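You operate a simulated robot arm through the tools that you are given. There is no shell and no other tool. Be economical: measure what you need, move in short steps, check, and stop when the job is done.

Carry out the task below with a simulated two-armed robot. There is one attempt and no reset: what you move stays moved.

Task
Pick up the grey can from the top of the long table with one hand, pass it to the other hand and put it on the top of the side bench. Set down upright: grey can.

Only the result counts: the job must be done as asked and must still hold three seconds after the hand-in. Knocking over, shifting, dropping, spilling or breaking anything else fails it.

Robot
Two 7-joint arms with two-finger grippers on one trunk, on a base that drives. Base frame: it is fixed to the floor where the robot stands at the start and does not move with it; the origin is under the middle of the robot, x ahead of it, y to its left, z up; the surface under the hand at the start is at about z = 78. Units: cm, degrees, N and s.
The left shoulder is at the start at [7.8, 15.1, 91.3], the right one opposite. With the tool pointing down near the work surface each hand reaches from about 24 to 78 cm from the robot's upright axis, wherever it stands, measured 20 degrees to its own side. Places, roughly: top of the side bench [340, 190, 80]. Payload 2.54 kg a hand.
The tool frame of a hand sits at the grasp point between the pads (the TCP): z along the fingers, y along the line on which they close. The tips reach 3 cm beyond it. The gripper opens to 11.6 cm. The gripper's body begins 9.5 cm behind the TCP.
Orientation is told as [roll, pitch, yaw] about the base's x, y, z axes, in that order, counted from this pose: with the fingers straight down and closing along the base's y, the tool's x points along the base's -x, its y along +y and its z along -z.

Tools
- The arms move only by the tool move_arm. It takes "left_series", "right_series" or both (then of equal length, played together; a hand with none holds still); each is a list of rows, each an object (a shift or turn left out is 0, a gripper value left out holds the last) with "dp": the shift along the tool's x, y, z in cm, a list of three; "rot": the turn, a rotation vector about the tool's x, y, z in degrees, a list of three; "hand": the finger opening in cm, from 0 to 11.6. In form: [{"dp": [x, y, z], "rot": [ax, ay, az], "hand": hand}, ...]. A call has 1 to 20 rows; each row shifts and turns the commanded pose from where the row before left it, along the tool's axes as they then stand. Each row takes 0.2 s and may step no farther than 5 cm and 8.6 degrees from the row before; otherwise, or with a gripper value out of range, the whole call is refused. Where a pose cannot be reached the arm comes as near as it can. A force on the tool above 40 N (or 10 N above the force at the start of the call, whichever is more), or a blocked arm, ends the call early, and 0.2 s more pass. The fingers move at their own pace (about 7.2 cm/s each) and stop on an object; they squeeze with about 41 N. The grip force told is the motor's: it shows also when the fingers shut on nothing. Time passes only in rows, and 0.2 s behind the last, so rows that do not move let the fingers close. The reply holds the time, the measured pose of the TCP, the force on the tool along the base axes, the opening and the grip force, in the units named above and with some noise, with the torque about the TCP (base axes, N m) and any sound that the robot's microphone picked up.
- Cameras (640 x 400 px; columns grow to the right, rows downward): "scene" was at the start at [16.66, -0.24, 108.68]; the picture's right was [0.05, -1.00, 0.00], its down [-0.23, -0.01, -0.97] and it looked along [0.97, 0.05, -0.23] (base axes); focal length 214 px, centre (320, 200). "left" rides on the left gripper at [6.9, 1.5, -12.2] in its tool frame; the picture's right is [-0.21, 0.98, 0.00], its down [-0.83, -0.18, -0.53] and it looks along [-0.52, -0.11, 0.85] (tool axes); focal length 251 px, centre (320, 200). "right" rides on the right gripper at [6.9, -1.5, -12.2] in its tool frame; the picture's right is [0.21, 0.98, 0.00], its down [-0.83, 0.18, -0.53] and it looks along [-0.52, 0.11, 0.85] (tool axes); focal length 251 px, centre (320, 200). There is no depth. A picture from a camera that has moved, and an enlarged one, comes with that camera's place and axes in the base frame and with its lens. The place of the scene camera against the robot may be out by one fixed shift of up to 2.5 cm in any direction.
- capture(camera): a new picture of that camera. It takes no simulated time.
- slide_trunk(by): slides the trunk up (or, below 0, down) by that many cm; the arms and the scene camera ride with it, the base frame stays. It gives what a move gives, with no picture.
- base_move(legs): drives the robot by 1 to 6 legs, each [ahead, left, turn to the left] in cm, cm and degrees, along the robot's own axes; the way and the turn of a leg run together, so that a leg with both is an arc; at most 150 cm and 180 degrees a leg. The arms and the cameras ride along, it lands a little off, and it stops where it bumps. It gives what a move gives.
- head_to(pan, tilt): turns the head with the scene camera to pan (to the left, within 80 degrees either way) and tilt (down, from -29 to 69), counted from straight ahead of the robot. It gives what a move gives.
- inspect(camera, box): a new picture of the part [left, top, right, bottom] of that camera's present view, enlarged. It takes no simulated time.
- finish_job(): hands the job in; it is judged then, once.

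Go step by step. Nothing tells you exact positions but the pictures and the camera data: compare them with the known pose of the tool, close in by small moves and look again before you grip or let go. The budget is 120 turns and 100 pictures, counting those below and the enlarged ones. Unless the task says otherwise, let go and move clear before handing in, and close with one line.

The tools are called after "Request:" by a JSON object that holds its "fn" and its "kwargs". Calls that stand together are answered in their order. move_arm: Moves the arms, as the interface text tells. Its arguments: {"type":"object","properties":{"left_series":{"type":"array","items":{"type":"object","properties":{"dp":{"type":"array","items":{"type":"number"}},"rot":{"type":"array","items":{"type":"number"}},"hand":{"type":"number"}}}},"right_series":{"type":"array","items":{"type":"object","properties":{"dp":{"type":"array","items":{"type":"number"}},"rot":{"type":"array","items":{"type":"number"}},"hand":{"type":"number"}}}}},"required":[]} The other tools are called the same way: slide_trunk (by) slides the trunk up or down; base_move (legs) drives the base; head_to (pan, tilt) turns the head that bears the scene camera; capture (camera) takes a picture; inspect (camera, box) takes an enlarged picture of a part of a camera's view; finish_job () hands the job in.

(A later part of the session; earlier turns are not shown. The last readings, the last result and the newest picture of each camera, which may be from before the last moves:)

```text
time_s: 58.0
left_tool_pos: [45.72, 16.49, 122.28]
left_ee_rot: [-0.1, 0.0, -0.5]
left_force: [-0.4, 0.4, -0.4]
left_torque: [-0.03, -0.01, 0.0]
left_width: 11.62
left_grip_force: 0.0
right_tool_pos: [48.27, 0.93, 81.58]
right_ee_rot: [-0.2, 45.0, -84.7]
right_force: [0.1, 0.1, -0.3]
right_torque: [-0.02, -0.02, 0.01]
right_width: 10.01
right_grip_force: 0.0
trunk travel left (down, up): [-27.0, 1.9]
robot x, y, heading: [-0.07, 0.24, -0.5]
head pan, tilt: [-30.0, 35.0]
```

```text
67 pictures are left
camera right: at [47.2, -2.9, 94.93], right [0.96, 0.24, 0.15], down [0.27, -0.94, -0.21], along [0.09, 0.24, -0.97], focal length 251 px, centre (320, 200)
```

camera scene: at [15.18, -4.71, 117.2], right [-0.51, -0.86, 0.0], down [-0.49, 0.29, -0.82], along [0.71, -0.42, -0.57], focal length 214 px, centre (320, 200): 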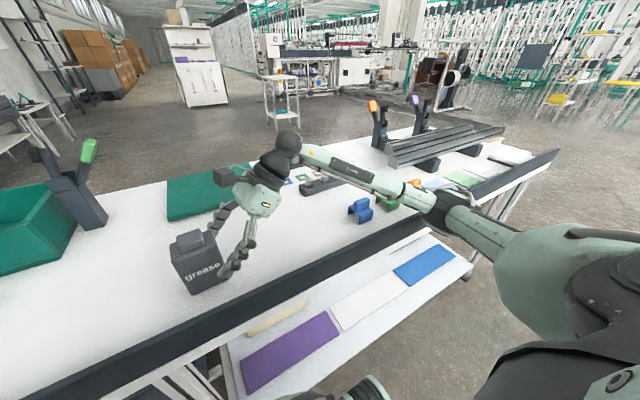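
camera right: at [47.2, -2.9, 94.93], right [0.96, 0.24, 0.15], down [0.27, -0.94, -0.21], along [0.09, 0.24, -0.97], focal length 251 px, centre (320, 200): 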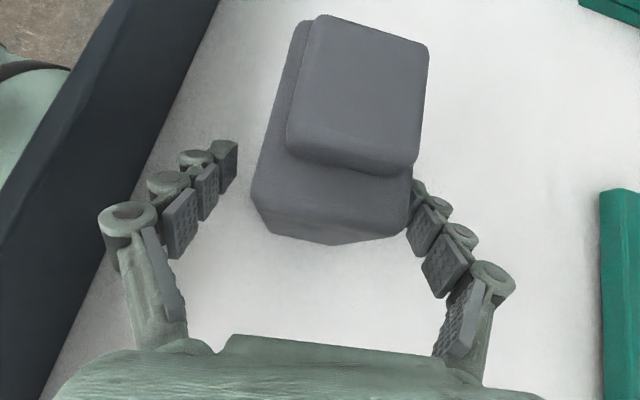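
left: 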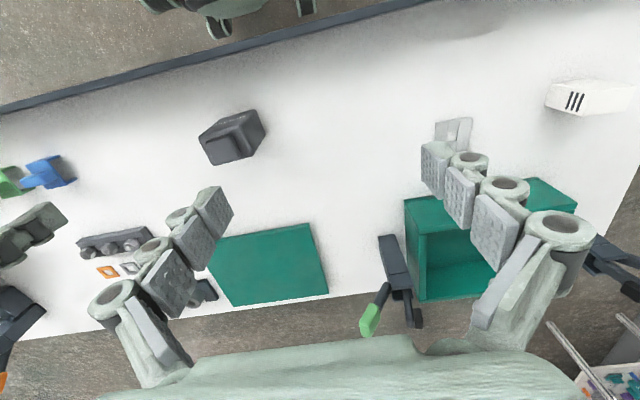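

Request:
{"fn": "move_arm", "kwargs": {"right_series": [{"hand": 7}, {"hand": 5}, {"hand": 3}, {"hand": 3}, {"hand": 3}, {"hand": 3}]}}

Request:
{"fn": "capture", "kwargs": {"camera": "right"}}

```text
time_s: 59.4
left_tool_pos: [45.67, 16.49, 122.42]
left_ee_rot: [-0.1, 0.0, -0.5]
left_force: [-0.1, -0.4, 0.2]
left_torque: [0.0, 0.03, 0.02]
left_width: 11.62
left_grip_force: 0.0
right_tool_pos: [48.16, 0.92, 81.45]
right_ee_rot: [-0.3, 45.1, -84.7]
right_force: [-1.1, 0.4, -0.1]
right_torque: [0.01, 0.18, -0.04]
right_width: 4.94
right_grip_force: 40.6
trunk travel left (down, up): [-27.0, 1.9]
robot x, y, heading: [0.12, 0.62, -0.3]
head pan, tilt: [-30.0, 35.0]
```

```text
66 pictures are left
camera right: at [47.18, -2.91, 94.96], right [0.96, 0.24, 0.15], down [0.27, -0.94, -0.21], along [0.09, 0.24, -0.97], focal length 251 px, centre (320, 200)
```

right: 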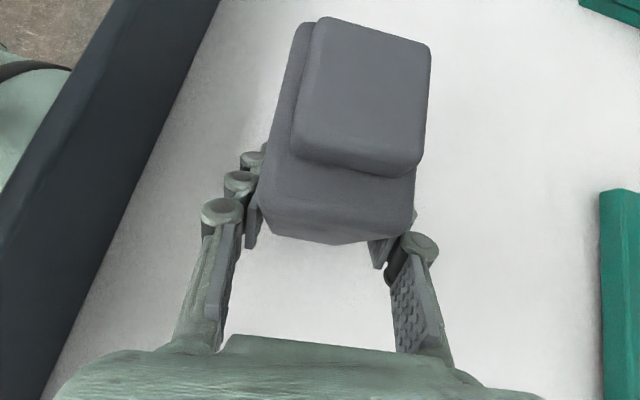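

Gripped at 4.94 cm with full force. I lift straight up.

Request:
{"fn": "move_arm", "kwargs": {"right_series": [{"dp": [0.8, 0, -0.8]}, {"dp": [1.5, 0, -1.5]}, {"dp": [2.5, 0, -2.5]}, {"dp": [2.5, 0, -2.5]}, {"dp": [2.5, 0, -2.5]}, {"dp": [2.5, 0, -2.5]}, {"dp": [2.5, 0, -2.5]}, {"dp": [0, 0, 0]}]}}

Request:
{"fn": "head_to", "kwargs": {"pan": 0, "tilt": 20}}

Request:
{"fn": "capture", "kwargs": {"camera": "scene"}}

Request:
{"fn": "capture", "kwargs": {"camera": "left"}}

```text
time_s: 61.2
left_tool_pos: [45.79, 16.46, 122.41]
left_ee_rot: [-0.1, 0.0, -0.5]
left_force: [-0.3, -0.8, 0.0]
left_torque: [-0.02, 0.0, 0.01]
left_width: 11.59
left_grip_force: 0.0
right_tool_pos: [48.39, 0.93, 102.34]
right_ee_rot: [-0.3, 45.1, -84.7]
right_force: [-0.6, 1.1, -3.7]
right_torque: [-0.03, -0.02, 0.0]
right_width: 4.9
right_grip_force: 40.8
trunk travel left (down, up): [-27.0, 1.9]
robot x, y, heading: [0.01, 0.38, -0.5]
head pan, tilt: [-30.0, 35.0]
```

```text
time_s: 62.2
left_tool_pos: [45.68, 16.52, 122.28]
left_ee_rot: [-0.1, 0.1, -0.5]
left_force: [-0.8, -0.4, -0.6]
left_torque: [0.02, 0.0, -0.03]
left_width: 11.6
left_grip_force: 0.1
right_tool_pos: [48.38, 0.9, 102.37]
right_ee_rot: [-0.3, 45.1, -84.7]
right_force: [1.2, 0.1, -3.1]
right_torque: [-0.02, -0.01, -0.01]
right_width: 4.92
right_grip_force: 40.7
trunk travel left (down, up): [-27.0, 1.9]
robot x, y, heading: [-0.02, 0.46, -0.6]
head pan, tilt: [0.0, 20.0]
```

```text
65 pictures are left
camera scene: at [16.93, -0.32, 119.57], right [-0.01, -1.0, 0.0], down [-0.34, 0.0, -0.94], along [0.94, -0.01, -0.34], focal length 214 px, centre (320, 200)
```

scene: 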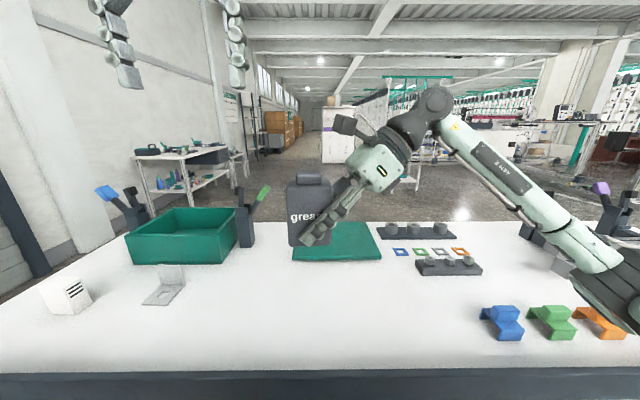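

```text
64 pictures are left
camera left: at [38.97, 17.96, 134.64], right [0.22, 0.97, 0.0], down [0.82, -0.19, 0.53], along [0.52, -0.12, -0.85], focal length 251 px, centre (320, 200)
```

left: 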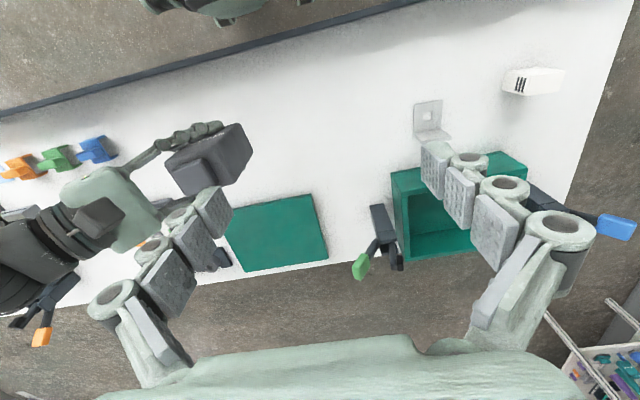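

The can is up and upright. The left hand will mirror the right: yaw +95°, tilt 45°, coming from +y onto the same faces but higher up. I turn it there with margin.

Request:
{"fn": "move_arm", "kwargs": {"left_series": [{"dp": [0, 4, 0]}, {"dp": [0, 4, 0]}, {"rot": [0, 0, -8]}, {"rot": [0, 0, -8]}, {"rot": [0, 0, -8]}, {"rot": [0, 0, -8]}, {"rot": [0, 0, -8]}, {"rot": [0, 0, -8]}, {"rot": [0, 0, -8]}, {"rot": [0, 0, -8]}, {"rot": [0, 0, -8]}, {"rot": [0, 0, -8]}, {"rot": [0, 0, -8]}, {"rot": [0, 0, -7.7]}, {"dp": [0, 0, 0]}]}}

Request:
{"fn": "move_arm", "kwargs": {"left_series": [{"rot": [0, 7.5, 0]}, {"rot": [0, 7.5, 0]}, {"rot": [0, 7.5, 0]}, {"rot": [0, 7.5, 0]}, {"rot": [0, 7.5, 0]}, {"rot": [0, 7.5, 0]}, {"dp": [0, 0, 0]}]}}

Request:
{"fn": "capture", "kwargs": {"camera": "scene"}}

Request:
{"fn": "capture", "kwargs": {"camera": "left"}}

```text
time_s: 65.4
left_tool_pos: [45.79, 24.39, 122.36]
left_ee_rot: [0.0, 0.1, 95.4]
left_force: [0.9, -0.1, -0.2]
left_torque: [0.02, 0.01, 0.0]
left_width: 11.59
left_grip_force: 0.0
right_tool_pos: [48.28, 0.92, 102.4]
right_ee_rot: [-0.4, 45.2, -84.7]
right_force: [-0.2, -0.1, -3.8]
right_torque: [0.02, -0.02, 0.05]
right_width: 4.91
right_grip_force: 41.1
trunk travel left (down, up): [-27.0, 1.9]
robot x, y, heading: [0.46, 0.54, -0.9]
head pan, tilt: [0.0, 20.0]
```

```text
time_s: 67.0
left_tool_pos: [45.69, 24.42, 122.41]
left_ee_rot: [0.1, 45.1, 95.2]
left_force: [0.1, -0.2, 0.2]
left_torque: [-0.02, -0.02, -0.03]
left_width: 11.59
left_grip_force: 0.0
right_tool_pos: [48.32, 0.95, 102.45]
right_ee_rot: [-0.3, 45.2, -84.6]
right_force: [0.1, 0.2, -3.1]
right_torque: [-0.03, -0.01, 0.02]
right_width: 4.91
right_grip_force: 40.7
trunk travel left (down, up): [-27.0, 1.9]
robot x, y, heading: [0.2, 0.49, -0.3]
head pan, tilt: [0.0, 20.0]
```

```text
63 pictures are left
camera scene: at [16.93, -0.33, 119.58], right [-0.01, -1.0, 0.0], down [-0.34, 0.0, -0.94], along [0.94, -0.01, -0.34], focal length 214 px, centre (320, 200)
```

scene: 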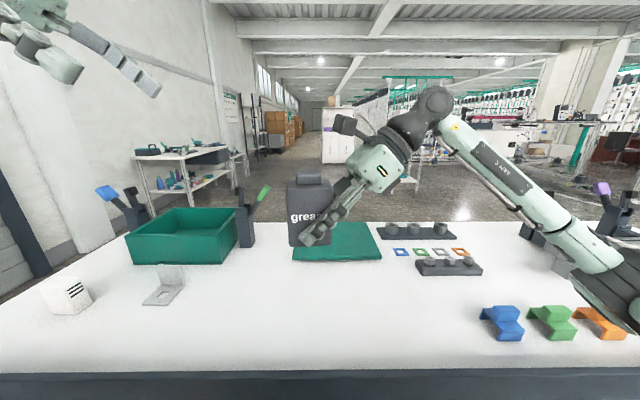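

```text
62 pictures are left
camera left: at [44.06, 27.96, 135.94], right [-0.99, 0.06, -0.15], down [0.09, 0.97, -0.21], along [0.13, -0.22, -0.97], focal length 251 px, centre (320, 200)
```

left: 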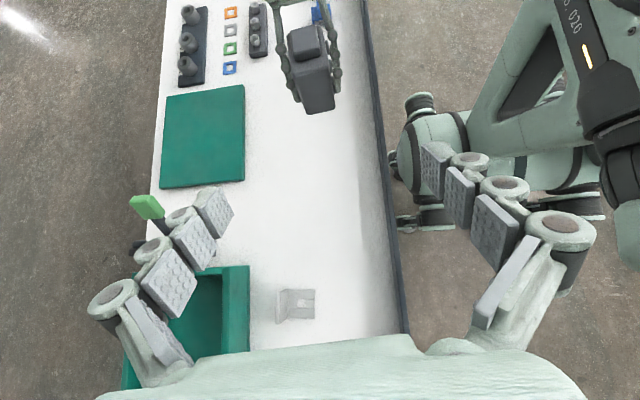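

Left hand is in the mirrored pose. I bring it to a standoff about 12 cm from its grasp point.

Request:
{"fn": "move_arm", "kwargs": {"left_series": [{"dp": [0.73, -0.17, 3.35], "hand": 9.5}, {"dp": [0.73, -0.17, 3.35]}, {"dp": [0.73, -0.17, 3.35]}, {"dp": [0.73, -0.17, 3.35]}, {"dp": [0, 0, 0]}]}}

Request:
{"fn": "capture", "kwargs": {"camera": "left"}}

Request:
{"fn": "capture", "kwargs": {"camera": "scene"}}

Request:
{"fn": "capture", "kwargs": {"camera": "right"}}

```text
time_s: 68.2
left_tool_pos: [47.4, 13.06, 115.11]
left_ee_rot: [-0.1, 45.2, 95.3]
left_force: [0.6, -1.0, -0.4]
left_torque: [-0.04, 0.03, 0.01]
left_width: 9.49
left_grip_force: 0.1
right_tool_pos: [48.43, 1.02, 102.39]
right_ee_rot: [-0.2, 45.1, -84.7]
right_force: [-0.1, -0.9, -3.5]
right_torque: [-0.02, 0.02, 0.01]
right_width: 4.93
right_grip_force: 41.1
trunk travel left (down, up): [-27.0, 1.9]
robot x, y, heading: [0.12, 0.38, -0.3]
head pan, tilt: [0.0, 20.0]
```

```text
61 pictures are left
camera left: at [45.72, 16.53, 128.61], right [-0.99, 0.06, -0.15], down [0.09, 0.97, -0.21], along [0.13, -0.22, -0.97], focal length 251 px, centre (320, 200)
```

left: 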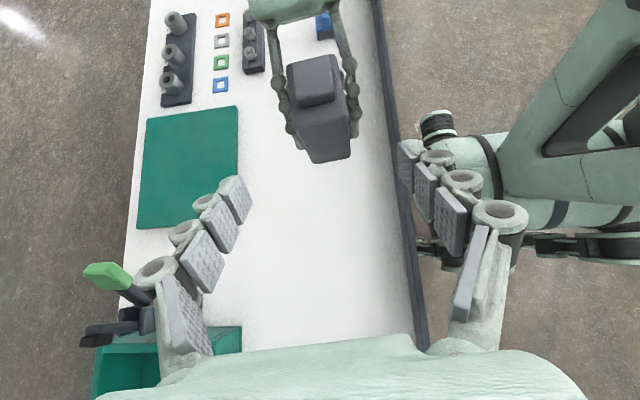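

```text
60 pictures are left
camera scene: at [16.92, -0.3, 119.58], right [-0.01, -1.0, 0.0], down [-0.34, 0.0, -0.94], along [0.94, -0.01, -0.34], focal length 214 px, centre (320, 200)
```

scene: 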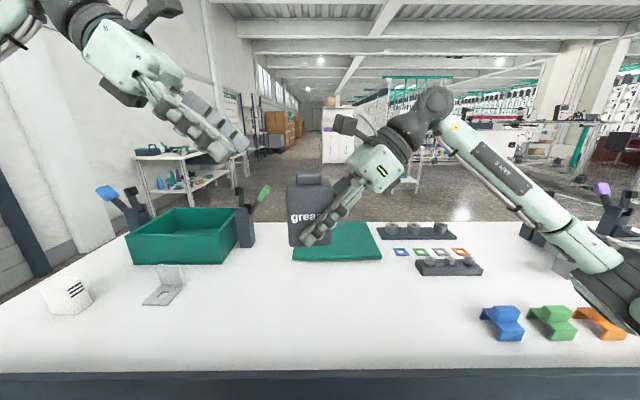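

```text
59 pictures are left
camera right: at [47.26, -2.89, 115.89], right [0.96, 0.24, 0.15], down [0.27, -0.94, -0.21], along [0.09, 0.24, -0.97], focal length 251 px, centre (320, 200)
```

right: 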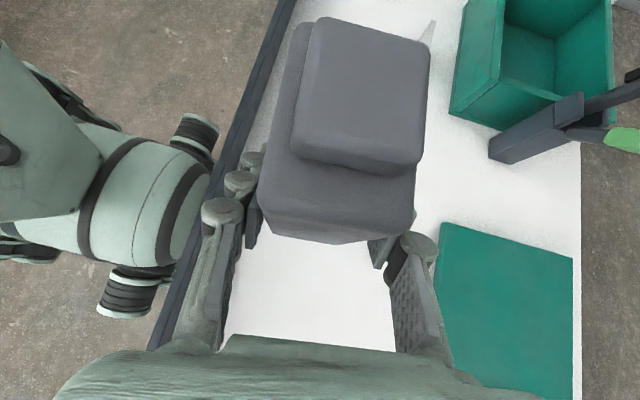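

Both hands are aligned. I advance 9 cm of the 12 along the tool axis and check the clearance to the right fingers.

Request:
{"fn": "move_arm", "kwargs": {"left_series": [{"dp": [0.16, 0.03, 3]}, {"dp": [0.16, 0.03, 3]}, {"dp": [0.16, 0.03, 3]}, {"dp": [0, 0, 0]}]}}

Request:
{"fn": "capture", "kwargs": {"camera": "left"}}

Request:
{"fn": "inspect", "kwargs": {"camera": "scene", "box": [200, 80, 440, 280]}}

```text
time_s: 69.2
left_tool_pos: [47.95, 6.24, 109.01]
left_ee_rot: [0.1, 45.1, 95.3]
left_force: [0.1, -0.3, 0.8]
left_torque: [0.0, -0.01, 0.0]
left_width: 9.5
left_grip_force: 0.1
right_tool_pos: [48.25, 0.86, 102.31]
right_ee_rot: [-0.4, 45.1, -84.7]
right_force: [0.8, -0.4, -3.6]
right_torque: [-0.02, -0.03, 0.01]
right_width: 4.92
right_grip_force: 40.5
trunk travel left (down, up): [-27.0, 1.9]
robot x, y, heading: [-0.13, 0.68, -0.4]
head pan, tilt: [0.0, 20.0]
```

```text
58 pictures are left
camera left: at [46.27, 9.89, 122.59], right [-0.99, 0.06, -0.15], down [0.09, 0.97, -0.21], along [0.13, -0.22, -0.97], focal length 251 px, centre (320, 200)
```

left: 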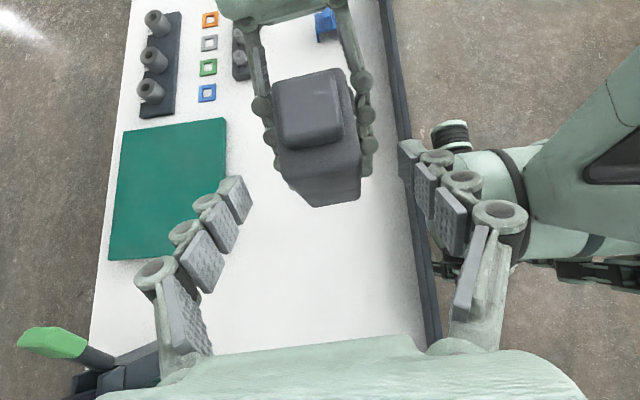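

```text
2.00 times, centred on (320, 180) of scene
camera zoom: at [16.92, -0.31, 119.58], right [-0.01, -1.0, 0.0], down [-0.34, 0.0, -0.94], along [0.94, -0.01, -0.34], focal length 429 px, centre (320, 240)
```

zoom: 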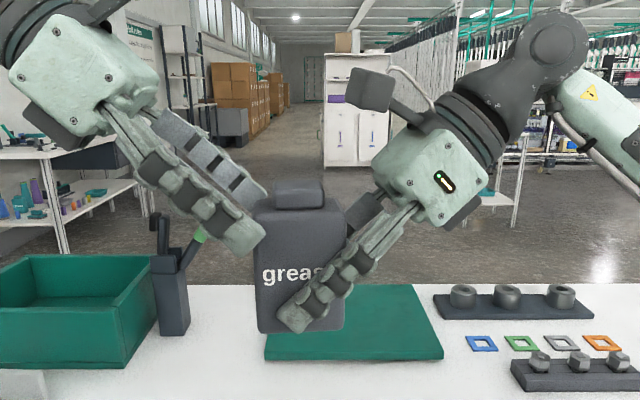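

Clearance looks fine. I go the last 3 cm.

Request:
{"fn": "move_arm", "kwargs": {"left_series": [{"dp": [0.0, 0.0, 1.5]}, {"dp": [0.0, 0.0, 1.5]}, {"dp": [0, 0, 0]}]}}

Request:
{"fn": "inspect", "kwargs": {"camera": "scene", "box": [240, 120, 400, 260]}}

Request:
{"fn": "capture", "kwargs": {"camera": "left"}}

```text
time_s: 70.0
left_tool_pos: [48.09, 4.23, 106.9]
left_ee_rot: [0.2, 45.1, 95.2]
left_force: [0.6, 0.3, -0.6]
left_torque: [0.02, -0.02, -0.02]
left_width: 9.51
left_grip_force: 0.0
right_tool_pos: [48.22, 0.88, 102.38]
right_ee_rot: [-0.4, 45.1, -84.7]
right_force: [0.8, 0.9, -2.4]
right_torque: [-0.07, 0.0, 0.02]
right_width: 4.91
right_grip_force: 40.9
trunk travel left (down, up): [-27.0, 1.9]
robot x, y, heading: [0.56, 0.39, -0.7]
head pan, tilt: [0.0, 20.0]
```

```text
2.86 times, centred on (320, 190) of scene
camera zoom: at [16.93, -0.31, 119.58], right [-0.01, -1.0, 0.0], down [-0.34, 0.0, -0.94], along [0.94, -0.01, -0.34], focal length 613 px, centre (320, 229)
```

zoom: 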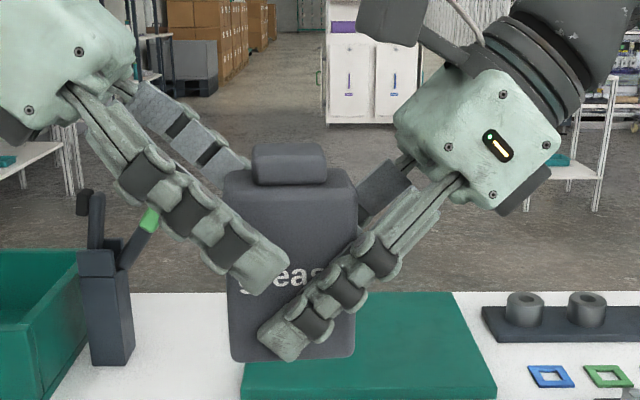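

```text
55 pictures are left
camera left: at [46.44, 7.76, 120.42], right [-0.99, 0.06, -0.15], down [0.09, 0.97, -0.21], along [0.13, -0.22, -0.97], focal length 251 px, centre (320, 200)
```

left: 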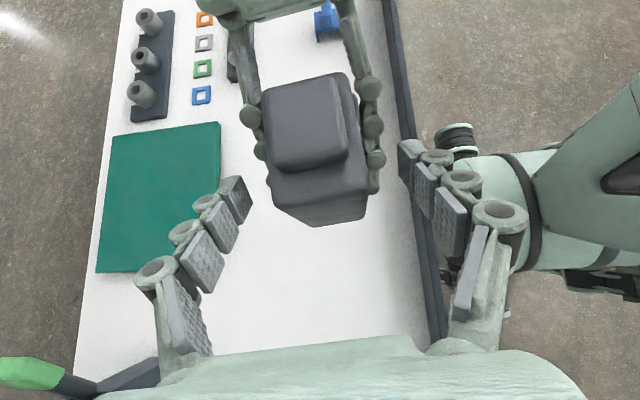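

Request:
{"fn": "move_arm", "kwargs": {"left_series": [{"dp": [0, 0, -0.3], "hand": 7}, {"hand": 5.5}, {"hand": 3}, {"hand": 3}, {"hand": 3}, {"hand": 3}]}}

Request:
{"fn": "inspect", "kwargs": {"camera": "scene", "box": [240, 120, 400, 260]}}

Request:
{"fn": "capture", "kwargs": {"camera": "left"}}

```text
time_s: 71.4
left_tool_pos: [48.12, 4.4, 107.08]
left_ee_rot: [0.1, 45.0, 95.2]
left_force: [-14.6, 3.7, 4.1]
left_torque: [0.12, 0.48, -0.29]
left_width: 4.9
left_grip_force: 41.2
right_tool_pos: [48.29, 0.97, 102.37]
right_ee_rot: [-0.1, 45.0, -84.9]
right_force: [14.3, -2.9, -6.8]
right_torque: [-0.11, 0.17, -0.2]
right_width: 4.92
right_grip_force: 41.2
trunk travel left (down, up): [-27.0, 1.9]
robot x, y, heading: [0.44, 0.47, -0.6]
head pan, tilt: [0.0, 20.0]
```

```text
2.86 times, centred on (320, 190) of scene
camera zoom: at [16.93, -0.31, 119.58], right [-0.01, -1.0, 0.0], down [-0.34, 0.0, -0.94], along [0.94, -0.01, -0.34], focal length 613 px, centre (320, 229)
```

zoom: 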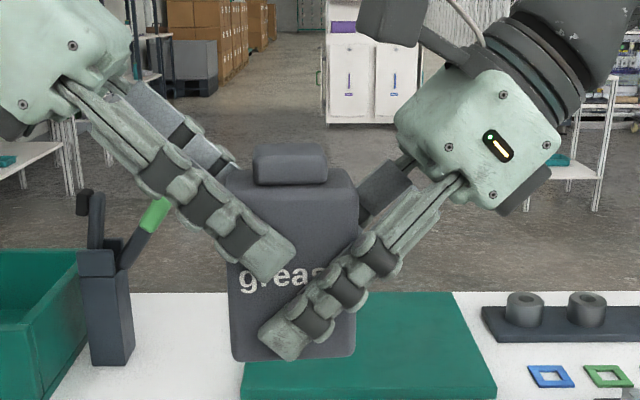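

```text
53 pictures are left
camera left: at [46.4, 7.97, 120.66], right [-0.99, 0.06, -0.15], down [0.1, 0.97, -0.21], along [0.13, -0.22, -0.97], focal length 251 px, centre (320, 200)
```

left: 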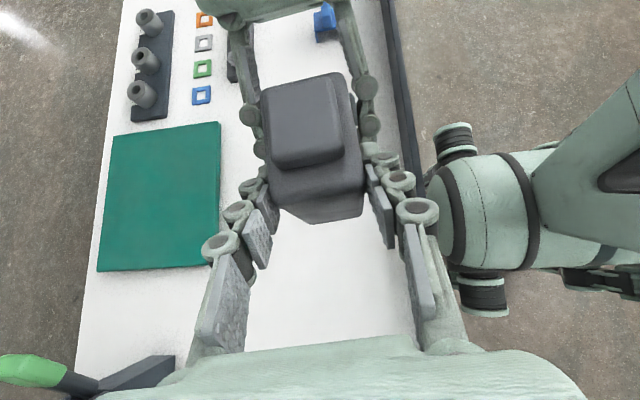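

Both hands hold the can at full force. I open the right hand and back it out along its axis.

Request:
{"fn": "move_arm", "kwargs": {"right_series": [{"hand": 6}, {"hand": 8}, {"hand": 9}, {"dp": [0, 0, 0]}, {"dp": [0, 0, -2.5]}, {"dp": [0, 0, -3]}, {"dp": [0, 0, -4]}, {"dp": [0, 0, -4]}, {"dp": [0, 0, 0]}]}}

Request:
{"fn": "capture", "kwargs": {"camera": "scene"}}

Request:
{"fn": "capture", "kwargs": {"camera": "left"}}

```text
time_s: 73.4
left_tool_pos: [48.18, 4.49, 107.12]
left_ee_rot: [0.1, 45.2, 95.3]
left_force: [1.0, -0.2, -0.5]
left_torque: [0.1, -0.01, 0.01]
left_width: 4.92
left_grip_force: 40.5
right_tool_pos: [49.41, -8.56, 111.98]
right_ee_rot: [-0.3, 45.1, -84.7]
right_force: [0.4, 0.6, 0.0]
right_torque: [0.03, 0.02, -0.02]
right_width: 9.0
right_grip_force: 0.1
trunk travel left (down, up): [-27.0, 1.9]
robot x, y, heading: [0.21, 0.75, -0.2]
head pan, tilt: [0.0, 20.0]
```

```text
52 pictures are left
camera scene: at [16.94, -0.3, 119.57], right [-0.01, -1.0, 0.0], down [-0.34, 0.0, -0.94], along [0.94, -0.01, -0.34], focal length 214 px, centre (320, 200)
```

scene: 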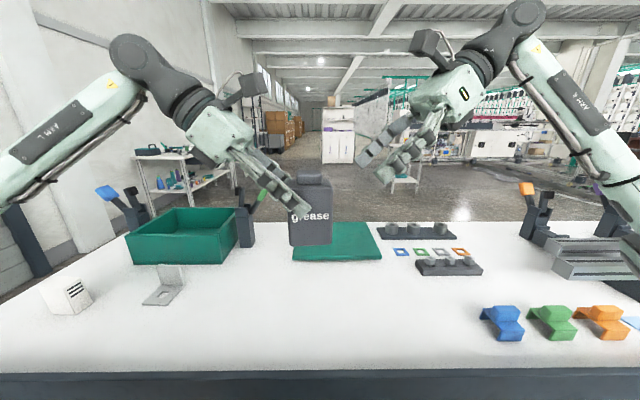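

```text
51 pictures are left
camera left: at [46.48, 7.99, 120.65], right [-0.99, 0.06, -0.15], down [0.09, 0.97, -0.21], along [0.13, -0.22, -0.97], focal length 251 px, centre (320, 200)
```

left: 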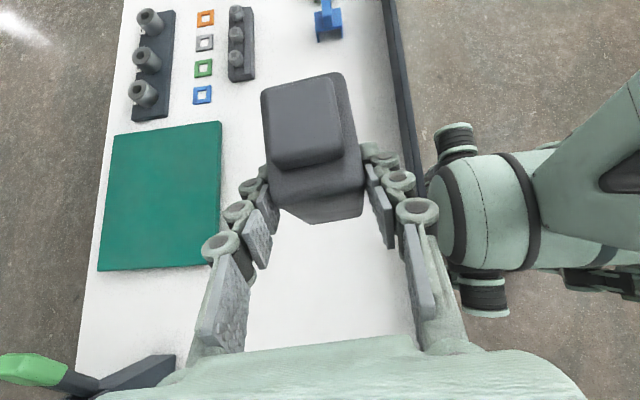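

The can is now held upright by the left hand alone. I look around to plan the drive to the bench.

Request:
{"fn": "head_to", "kwargs": {"pan": 55, "tilt": 15}}

Request:
{"fn": "capture", "kwargs": {"camera": "scene"}}

Request:
{"fn": "head_to", "kwargs": {"pan": 15, "tilt": 10}}

Request:
{"fn": "capture", "kwargs": {"camera": "scene"}}

```text
time_s: 74.6
left_tool_pos: [48.21, 4.49, 107.06]
left_ee_rot: [0.2, 45.0, 95.3]
left_force: [0.8, 0.3, -0.3]
left_torque: [0.08, 0.04, -0.05]
left_width: 4.89
left_grip_force: 41.2
right_tool_pos: [49.25, -8.63, 111.98]
right_ee_rot: [-0.3, 45.1, -84.8]
right_force: [-0.2, 0.4, 0.2]
right_torque: [0.01, 0.01, -0.04]
right_width: 8.98
right_grip_force: 0.1
trunk travel left (down, up): [-27.0, 1.9]
robot x, y, heading: [0.41, 0.64, -0.8]
head pan, tilt: [55.0, 15.0]
```

```text
50 pictures are left
camera scene: at [13.05, 7.37, 120.39], right [0.81, -0.58, 0.0], down [-0.15, -0.21, -0.97], along [0.56, 0.79, -0.26], focal length 214 px, centre (320, 200)
```

scene: 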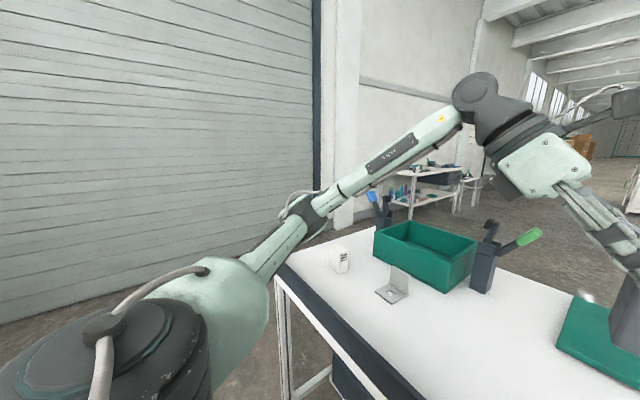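

```text
time_s: 75.7
left_tool_pos: [48.18, 4.47, 107.14]
left_ee_rot: [0.1, 45.1, 95.3]
left_force: [-0.2, -0.9, -0.4]
left_torque: [0.06, 0.03, -0.01]
left_width: 4.93
left_grip_force: 40.8
right_tool_pos: [49.31, -8.61, 111.91]
right_ee_rot: [-0.3, 45.2, -84.7]
right_force: [0.8, -0.3, -0.3]
right_torque: [0.02, -0.01, 0.01]
right_width: 8.99
right_grip_force: 0.1
trunk travel left (down, up): [-27.0, 1.9]
robot x, y, heading: [0.26, 0.74, -0.7]
head pan, tilt: [15.0, 10.0]
```

```text
49 pictures are left
camera scene: at [16.62, 2.1, 121.2], right [0.25, -0.97, 0.0], down [-0.17, -0.04, -0.98], along [0.95, 0.25, -0.17], focal length 214 px, centre (320, 200)
```

scene: 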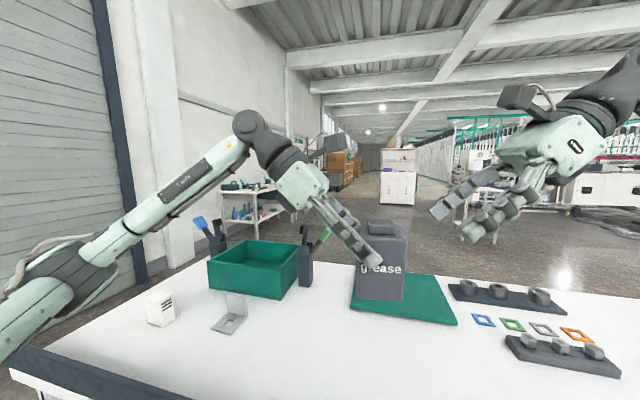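

There is free floor to the left of the table: its edge is at about y≈80 and the wall at about y≈230. I fold the right hand into a compact pose first.

Request:
{"fn": "move_arm", "kwargs": {"right_series": [{"dp": [-3.2, 0, -3.2]}, {"dp": [-3.2, 0, -3.2]}, {"dp": [-3.2, 0, -3.2]}, {"rot": [0, -7.5, 0]}, {"rot": [0, -7.5, 0]}, {"rot": [0, -7.5, 0]}, {"rot": [0, -7.5, 0]}, {"rot": [0, -7.5, 0]}, {"rot": [0, -7.5, 0]}, {"rot": [0, 0, -8.5]}, {"rot": [0, 0, -8.5]}, {"rot": [0, 0, -8.5]}, {"rot": [0, 0, -8.5]}, {"rot": [0, 0, -8.5]}, {"rot": [0, 0, -8.5]}, {"rot": [0, 0, -8.5]}, {"rot": [0, 0, -8.5]}, {"rot": [0, 0, -8.5]}, {"rot": [0, 0, -8.5]}]}}

Request:
{"fn": "base_move", "kwargs": {"legs": [[-25, 0, 0]]}}

Request:
{"fn": "capture", "kwargs": {"camera": "scene"}}

```text
time_s: 79.7
left_tool_pos: [48.2, 4.4, 107.01]
left_ee_rot: [0.1, 45.2, 95.3]
left_force: [-0.3, 0.8, 0.0]
left_torque: [0.1, -0.01, 0.01]
left_width: 4.94
left_grip_force: 41.5
right_tool_pos: [50.65, -22.02, 111.94]
right_ee_rot: [0.2, 0.2, 0.6]
right_force: [-0.7, -0.5, 0.3]
right_torque: [-0.02, -0.01, -0.02]
right_width: 9.0
right_grip_force: 0.1
trunk travel left (down, up): [-27.0, 1.9]
robot x, y, heading: [0.26, 0.77, -0.4]
head pan, tilt: [15.0, 10.0]
```

```text
time_s: 81.5
left_tool_pos: [23.29, 4.64, 107.03]
left_ee_rot: [0.0, 45.2, 95.2]
left_force: [-0.6, -0.2, 1.1]
left_torque: [0.09, -0.01, 0.02]
left_width: 4.91
left_grip_force: 41.6
right_tool_pos: [25.7, -21.93, 112.01]
right_ee_rot: [0.1, 0.1, 0.3]
right_force: [-0.1, -0.4, 0.0]
right_torque: [0.0, -0.06, -0.01]
right_width: 9.03
right_grip_force: 0.1
trunk travel left (down, up): [-27.0, 1.9]
robot x, y, heading: [-24.5, 0.47, -0.7]
head pan, tilt: [15.0, 10.0]
```

```text
48 pictures are left
camera scene: at [-8.23, 2.31, 121.22], right [0.25, -0.97, 0.0], down [-0.17, -0.04, -0.98], along [0.95, 0.25, -0.17], focal length 214 px, centre (320, 200)
```

scene: 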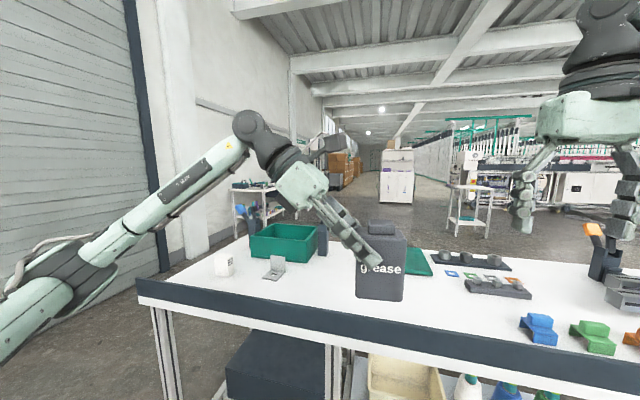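

The table's left front corner is at about (44, 85). I slide left past it to y≈145.

Request:
{"fn": "base_move", "kwargs": {"legs": [[0, 145, 0]]}}

Request:
{"fn": "head_to", "kwargs": {"pan": 0, "tilt": 15}}

Request:
{"fn": "capture", "kwargs": {"camera": "scene"}}

```text
time_s: 95.6
left_tool_pos: [25.36, 149.39, 107.04]
left_ee_rot: [0.1, 45.0, 94.7]
left_force: [-0.3, 0.6, 0.4]
left_torque: [0.06, 0.02, 0.01]
left_width: 4.91
left_grip_force: 41.0
right_tool_pos: [27.53, 122.93, 111.94]
right_ee_rot: [0.1, 0.2, 0.0]
right_force: [1.2, 0.8, 0.1]
right_torque: [-0.03, 0.02, 0.0]
right_width: 9.0
right_grip_force: 0.0
trunk travel left (down, up): [-27.0, 1.9]
robot x, y, heading: [-22.16, 145.81, -0.8]
head pan, tilt: [15.0, 10.0]
```

```text
time_s: 96.4
left_tool_pos: [25.36, 149.33, 107.12]
left_ee_rot: [0.1, 45.1, 94.8]
left_force: [0.3, -0.2, 0.3]
left_torque: [0.11, 0.03, 0.0]
left_width: 4.89
left_grip_force: 41.2
right_tool_pos: [27.52, 122.86, 112.01]
right_ee_rot: [0.1, 0.2, 0.0]
right_force: [0.2, 0.2, -0.5]
right_torque: [0.0, -0.01, -0.01]
right_width: 8.99
right_grip_force: 0.1
trunk travel left (down, up): [-27.0, 1.9]
robot x, y, heading: [-22.71, 145.47, -0.9]
head pan, tilt: [0.0, 15.0]
```

```text
47 pictures are left
camera scene: at [-5.87, 144.88, 120.39], right [-0.02, -1.0, 0.0], down [-0.26, 0.0, -0.97], along [0.97, -0.02, -0.26], focal length 214 px, centre (320, 200)
```

scene: 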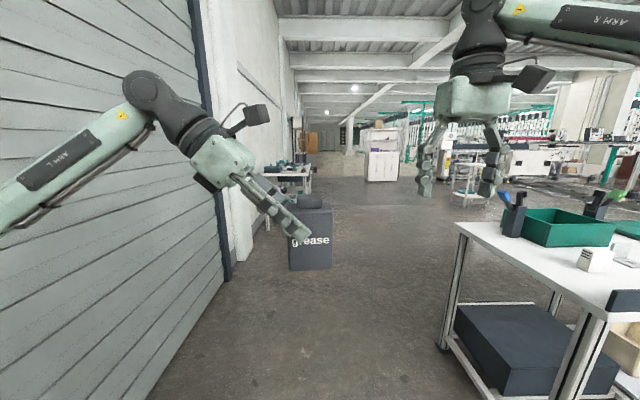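

The lane is clear. I drive forward past the table.

Request:
{"fn": "base_move", "kwargs": {"legs": [[130, 0, 0], [60, 0, 1]]}}

Request:
{"fn": "capture", "kwargs": {"camera": "scene"}}

```text
time_s: 105.9
left_tool_pos: [215.4, 147.08, 107.02]
left_ee_rot: [0.1, 45.0, 95.7]
left_force: [0.5, 0.5, -0.8]
left_torque: [0.1, 0.03, -0.03]
left_width: 4.91
left_grip_force: 40.7
right_tool_pos: [218.05, 120.53, 111.96]
right_ee_rot: [0.1, 0.2, 0.8]
right_force: [0.9, 0.6, -1.3]
right_torque: [0.01, 0.01, 0.02]
right_width: 9.02
right_grip_force: 0.1
trunk travel left (down, up): [-27.0, 1.9]
robot x, y, heading: [167.54, 142.98, -0.1]
head pan, tilt: [0.0, 15.0]
```

```text
46 pictures are left
camera scene: at [184.17, 142.03, 120.38], right [0.0, -1.0, 0.0], down [-0.26, 0.0, -0.97], along [0.97, 0.0, -0.26], focal length 214 px, centre (320, 200)
```

scene: 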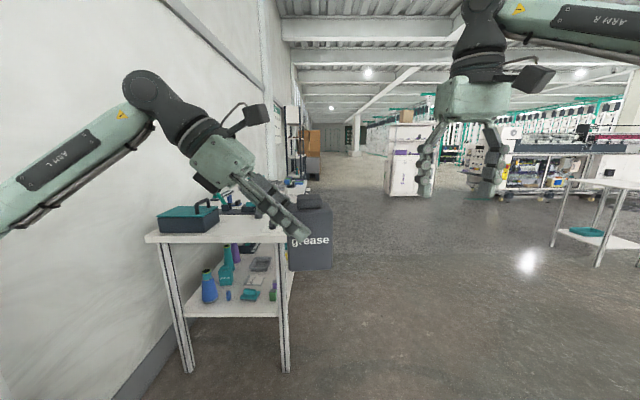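

The bench's near end is at x≈271, its front edge at y≈154. I sidestep right, drive alongside, and turn to face it.

Request:
{"fn": "base_move", "kwargs": {"legs": [[0, -88, 0], [150, 0, 0], [0, 0, 90]]}}

Request:
{"fn": "capture", "kwargs": {"camera": "scene"}}

```text
time_s: 125.7
left_tool_pos: [314.49, 101.04, 106.95]
left_ee_rot: [0.2, 44.9, -175.0]
left_force: [0.9, -1.1, 0.3]
left_torque: [-0.02, 0.14, 0.0]
left_width: 4.91
left_grip_force: 40.6
right_tool_pos: [341.14, 103.47, 111.94]
right_ee_rot: [0.1, 0.3, 90.3]
right_force: [-0.1, 0.7, -0.4]
right_torque: [0.01, -0.01, -0.03]
right_width: 8.99
right_grip_force: 0.1
trunk travel left (down, up): [-27.0, 1.9]
robot x, y, heading: [318.35, 53.02, 89.2]
head pan, tilt: [0.0, 15.0]
```

```text
45 pictures are left
camera scene: at [319.07, 68.58, 120.39], right [1.0, -0.01, 0.0], down [0.0, -0.26, -0.97], along [0.01, 0.97, -0.26], focal length 214 px, centre (320, 200)
```

scene: 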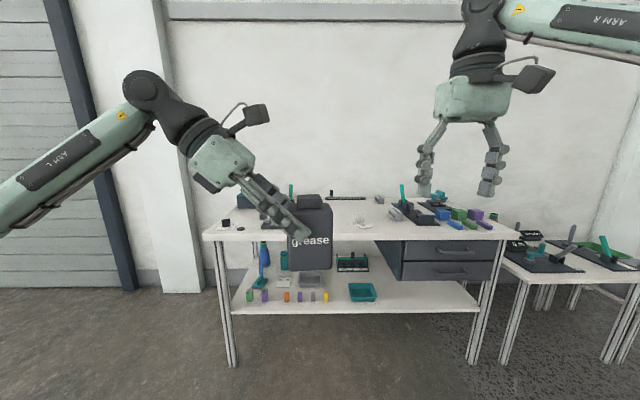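

I move closer and look down at the bench top to find a free spot.

Request:
{"fn": "base_move", "kwargs": {"legs": [[30, 0, 0]]}}

Request:
{"fn": "head_to", "kwargs": {"pan": 0, "tilt": 30}}

Request:
{"fn": "capture", "kwargs": {"camera": "scene"}}

Request:
{"fn": "capture", "kwargs": {"camera": "right"}}

```text
time_s: 127.8
left_tool_pos: [314.8, 130.98, 107.15]
left_ee_rot: [0.1, 45.0, -174.8]
left_force: [0.4, 0.6, -0.2]
left_torque: [-0.03, 0.09, -0.02]
left_width: 4.88
left_grip_force: 41.5
right_tool_pos: [341.39, 133.52, 111.92]
right_ee_rot: [0.2, 0.2, 90.3]
right_force: [-0.6, 0.4, 0.3]
right_torque: [-0.02, -0.02, -0.04]
right_width: 8.99
right_grip_force: 0.2
trunk travel left (down, up): [-27.0, 1.9]
robot x, y, heading: [318.59, 83.4, 89.3]
head pan, tilt: [0.0, 15.0]
```

```text
time_s: 128.6
left_tool_pos: [314.9, 130.88, 107.06]
left_ee_rot: [0.1, 44.9, -174.8]
left_force: [0.3, 0.0, 0.1]
left_torque: [0.0, 0.06, 0.03]
left_width: 4.91
left_grip_force: 41.2
right_tool_pos: [341.46, 133.39, 111.92]
right_ee_rot: [0.1, 0.2, 90.3]
right_force: [-0.1, -0.3, 0.4]
right_torque: [-0.01, 0.01, 0.02]
right_width: 9.0
right_grip_force: 0.1
trunk travel left (down, up): [-27.0, 1.9]
robot x, y, heading: [318.76, 83.09, 89.4]
head pan, tilt: [0.0, 30.0]
```

```text
44 pictures are left
camera scene: at [319.4, 98.25, 117.98], right [1.0, -0.01, 0.0], down [-0.01, -0.5, -0.87], along [0.01, 0.87, -0.5], focal length 214 px, centre (320, 200)
```

scene: 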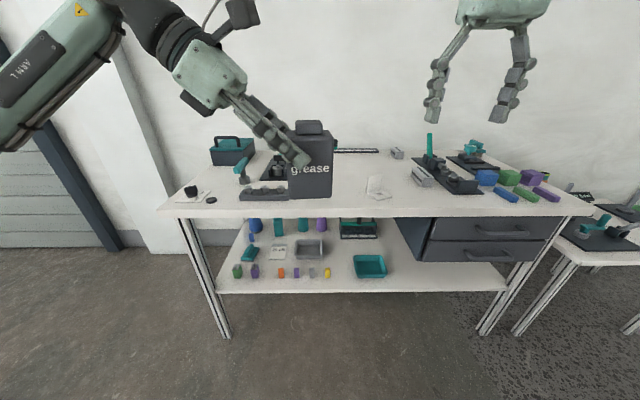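

```text
43 pictures are left
camera right: at [343.04, 126.54, 124.13], right [-0.98, -0.22, 0.0], down [-0.19, 0.83, 0.53], along [-0.12, 0.52, -0.85], focal length 251 px, centre (320, 200)
```

right: 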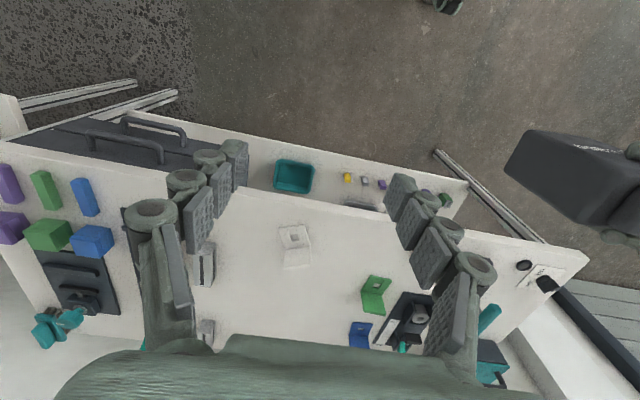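

There's a free patch at the bench front around x 310–335, y 155–175, between the grey strip and the white bracket. I drive closer, with the can still well above everything.

Request:
{"fn": "base_move", "kwargs": {"legs": [[25, -5.5, 0.5]]}}

Request:
{"fn": "capture", "kwargs": {"camera": "scene"}}

Request:
{"fn": "capture", "kwargs": {"camera": "right"}}

Request:
{"fn": "capture", "kwargs": {"camera": "left"}}

```text
time_s: 130.4
left_tool_pos: [320.07, 155.9, 106.98]
left_ee_rot: [0.0, 45.0, -174.3]
left_force: [1.1, -0.2, -0.5]
left_torque: [-0.08, 0.08, -0.03]
left_width: 4.91
left_grip_force: 40.4
right_tool_pos: [346.49, 158.55, 111.92]
right_ee_rot: [0.1, 0.2, 90.9]
right_force: [-1.2, 0.4, 0.3]
right_torque: [-0.02, 0.0, 0.01]
right_width: 9.0
right_grip_force: 0.0
trunk travel left (down, up): [-27.0, 1.9]
robot x, y, heading: [324.59, 108.37, 89.9]
head pan, tilt: [0.0, 30.0]
```

```text
42 pictures are left
camera scene: at [324.91, 123.21, 117.96], right [1.0, 0.0, 0.0], down [0.0, -0.5, -0.87], along [0.0, 0.87, -0.5], focal length 214 px, centre (320, 200)
```

scene: 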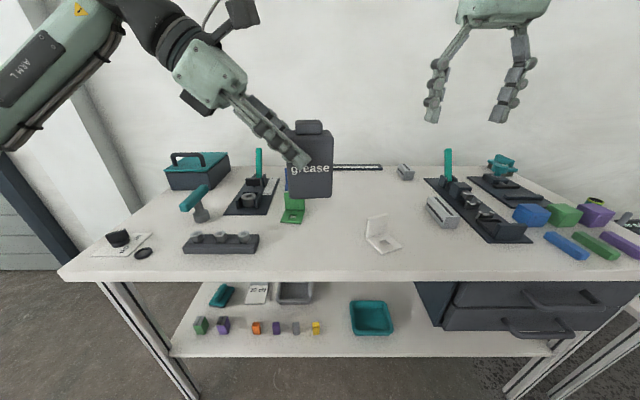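

```text
41 pictures are left
camera right: at [348.29, 151.73, 124.1], right [-0.97, -0.23, 0.0], down [-0.19, 0.82, 0.53], along [-0.12, 0.52, -0.85], focal length 251 px, centre (320, 200)
```

right: 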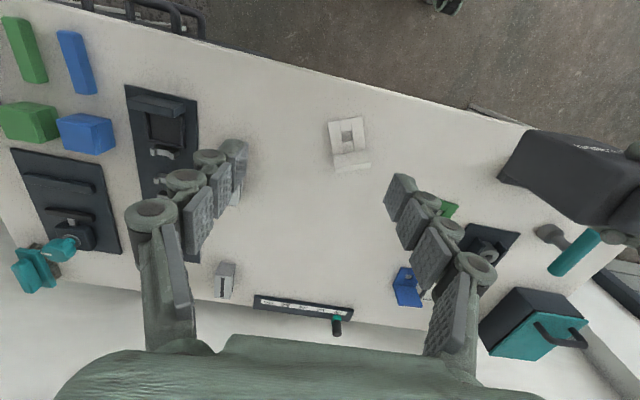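

```text
40 pictures are left
camera left: at [316.63, 153.97, 120.6], right [-0.06, -0.99, -0.15], down [-0.97, 0.09, -0.21], along [0.22, 0.13, -0.97], focal length 251 px, centre (320, 200)
```

left: 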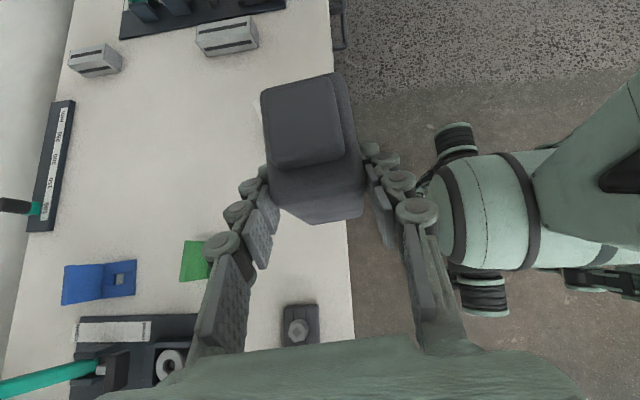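

The free rectangle is about x 310–337, y 154–175. I put the can's centre over (323, 163) and lower it to about 3 cm above the bench.

Request:
{"fn": "move_arm", "kwargs": {"left_series": [{"dp": [0.39, -3.47, 0.39]}, {"dp": [0.39, -3.47, 0.39]}, {"dp": [-2.83, 0, 2.83]}, {"dp": [-2.83, 0, 2.83]}, {"dp": [-2.83, 0, 2.83]}, {"dp": [-2.83, 0, 2.83]}, {"dp": [0, 0, 0]}]}}

Request:
{"fn": "capture", "kwargs": {"camera": "scene"}}

Request:
{"fn": "capture", "kwargs": {"camera": "right"}}

Request:
{"fn": "capture", "kwargs": {"camera": "left"}}

```text
time_s: 132.0
left_tool_pos: [320.53, 162.8, 90.93]
left_ee_rot: [0.0, 45.0, -174.4]
left_force: [0.3, -0.5, 0.4]
left_torque: [0.01, 0.06, 0.01]
left_width: 4.91
left_grip_force: 41.1
right_tool_pos: [346.58, 158.43, 112.02]
right_ee_rot: [0.1, 0.2, 90.9]
right_force: [-1.2, 0.6, 0.2]
right_torque: [0.0, -0.01, -0.03]
right_width: 8.96
right_grip_force: 0.0
trunk travel left (down, up): [-27.0, 1.9]
robot x, y, heading: [324.16, 108.03, 90.0]
head pan, tilt: [0.0, 30.0]
```

```text
39 pictures are left
camera scene: at [324.9, 123.15, 117.97], right [1.0, 0.0, 0.0], down [0.0, -0.5, -0.87], along [0.0, 0.87, -0.5], focal length 214 px, centre (320, 200)
```

scene: 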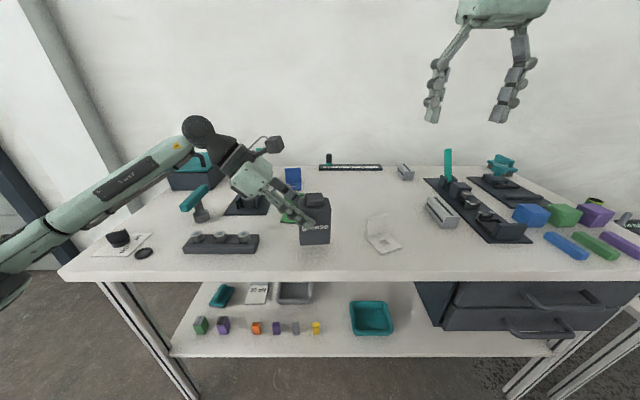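

```text
38 pictures are left
camera right: at [348.28, 151.66, 124.14], right [-0.97, -0.23, 0.0], down [-0.19, 0.82, 0.53], along [-0.12, 0.52, -0.85], focal length 251 px, centre (320, 200)
```

right: 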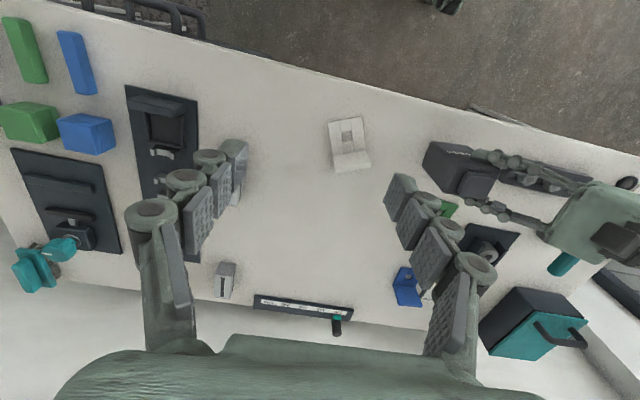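

```text
37 pictures are left
camera left: at [317.02, 160.9, 104.52], right [-0.06, -0.99, -0.15], down [-0.97, 0.09, -0.21], along [0.22, 0.14, -0.97], focal length 251 px, centre (320, 200)
```

left: 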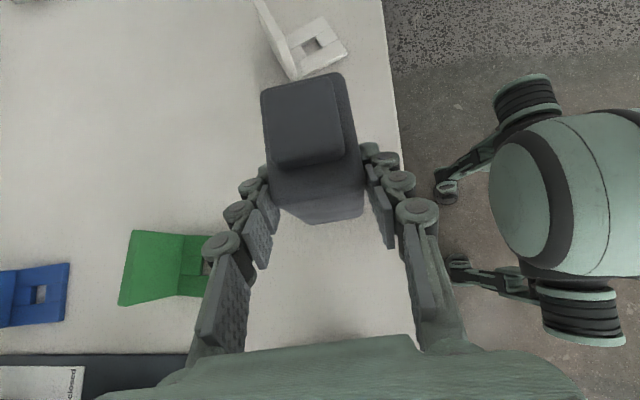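

Clear all round. I lower to just above contact, then creep.

Request:
{"fn": "move_arm", "kwargs": {"left_series": [{"dp": [-0.64, 0, 0.64]}, {"dp": [-0.64, 0, 0.64]}, {"dp": [-0.2, 0, 0.2]}, {"dp": [0, 0, 0]}]}}

Request:
{"fn": "inspect", "kwargs": {"camera": "scene", "box": [240, 160, 400, 280]}}

```text
time_s: 133.0
left_tool_pos: [320.49, 162.92, 88.97]
left_ee_rot: [0.1, 45.0, -174.3]
left_force: [0.6, 0.0, -0.5]
left_torque: [-0.01, 0.11, 0.0]
left_width: 4.92
left_grip_force: 40.8
right_tool_pos: [346.63, 158.45, 112.12]
right_ee_rot: [0.1, 0.3, 90.9]
right_force: [0.6, -0.5, -0.3]
right_torque: [-0.01, 0.0, -0.06]
right_width: 8.97
right_grip_force: 0.0
trunk travel left (down, up): [-27.0, 1.9]
robot x, y, heading: [323.94, 108.11, 90.0]
head pan, tilt: [0.0, 30.0]
```

```text
3.33 times, centred on (320, 220) of scene
camera zoom: at [324.89, 123.16, 117.97], right [1.0, 0.0, 0.0], down [0.0, -0.5, -0.87], along [0.0, 0.87, -0.5], focal length 715 px, centre (320, 133)
```

zoom: 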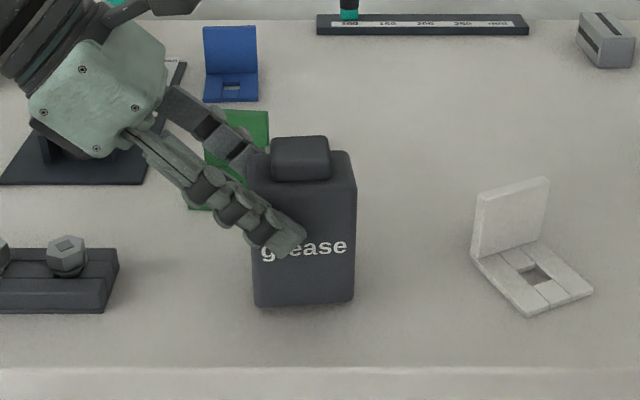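

Request:
{"fn": "move_arm", "kwargs": {"left_series": [{"dp": [-0.14, 0, 0.14]}, {"dp": [-0.14, 0, 0.14]}, {"dp": [-0.14, 0, 0.14]}, {"dp": [0, 0, 0]}]}}

```text
time_s: 134.0
left_tool_pos: [320.53, 162.89, 88.37]
left_ee_rot: [0.0, 45.0, -174.4]
left_force: [0.0, -0.2, 0.6]
left_torque: [0.02, 0.1, 0.02]
left_width: 4.92
left_grip_force: 40.7
right_tool_pos: [346.54, 158.6, 111.96]
right_ee_rot: [0.0, 0.2, 91.0]
right_force: [-0.4, -0.8, 0.6]
right_torque: [0.0, -0.02, -0.02]
right_width: 9.01
right_grip_force: 0.1
trunk travel left (down, up): [-27.0, 1.9]
robot x, y, heading: [323.99, 108.15, 89.9]
head pan, tilt: [0.0, 30.0]
```

Request:
{"fn": "move_arm", "kwargs": {"left_series": [{"dp": [-0.14, 0, 0.14]}, {"dp": [-0.1, 0, 0.1]}, {"dp": [0, 0, 0]}]}}

```text
time_s: 134.8
left_tool_pos: [320.44, 162.8, 88.24]
left_ee_rot: [-0.2, 45.2, -174.5]
left_force: [-3.5, -0.9, 10.8]
left_torque: [-0.3, -0.3, -0.07]
left_width: 4.91
left_grip_force: 41.3
right_tool_pos: [346.44, 158.44, 112.05]
right_ee_rot: [0.0, 0.2, 90.9]
right_force: [0.7, 0.1, 0.7]
right_torque: [-0.01, 0.0, 0.0]
right_width: 9.01
right_grip_force: 0.0
trunk travel left (down, up): [-27.0, 1.9]
robot x, y, heading: [324.43, 108.16, 90.0]
head pan, tilt: [0.0, 30.0]
```

Contact with the bench (about 11 N up), at the predicted height. I open the hand and withdraw along its axis.

Request:
{"fn": "move_arm", "kwargs": {"left_series": [{"dp": [0.05, 0, -0.05], "hand": 5.6}, {"hand": 6.5}, {"hand": 7.8}, {"dp": [0, 0, 0]}, {"dp": [0, 0, 0]}]}}

Request:
{"fn": "inspect", "kwargs": {"camera": "scene", "box": [240, 160, 400, 280]}}

Request:
{"fn": "capture", "kwargs": {"camera": "left"}}

```text
time_s: 136.0
left_tool_pos: [320.61, 162.79, 88.12]
left_ee_rot: [0.2, 45.0, -174.3]
left_force: [0.5, 1.7, 0.4]
left_torque: [0.01, 0.01, -0.01]
left_width: 7.85
left_grip_force: 0.1
right_tool_pos: [346.64, 158.53, 111.94]
right_ee_rot: [0.1, 0.2, 90.8]
right_force: [-0.1, 0.2, 0.0]
right_torque: [-0.01, -0.01, -0.04]
right_width: 8.99
right_grip_force: 0.1
trunk travel left (down, up): [-27.0, 1.9]
robot x, y, heading: [324.19, 108.0, 89.8]
head pan, tilt: [0.0, 30.0]
```

```text
3.33 times, centred on (320, 220) of scene
camera zoom: at [324.89, 123.13, 117.97], right [1.0, 0.0, 0.0], down [0.0, -0.5, -0.87], along [0.0, 0.87, -0.5], focal length 715 px, centre (320, 133)
```

zoom: 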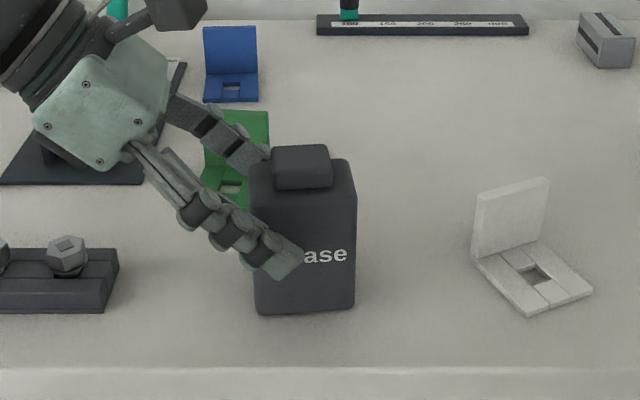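

```text
34 pictures are left
camera left: at [317.08, 160.91, 101.64], right [-0.06, -0.99, -0.15], down [-0.97, 0.09, -0.21], along [0.22, 0.14, -0.97], focal length 251 px, centre (320, 200)
```

left: 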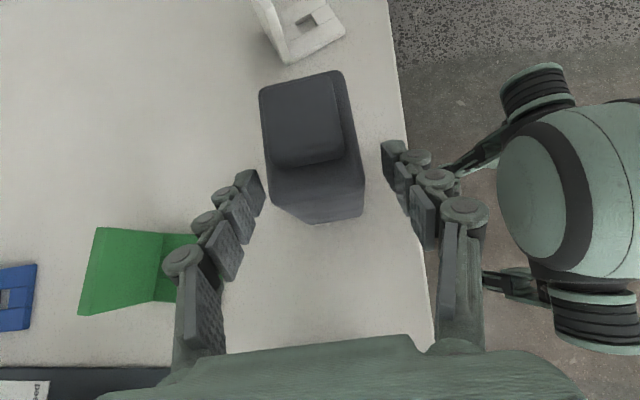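

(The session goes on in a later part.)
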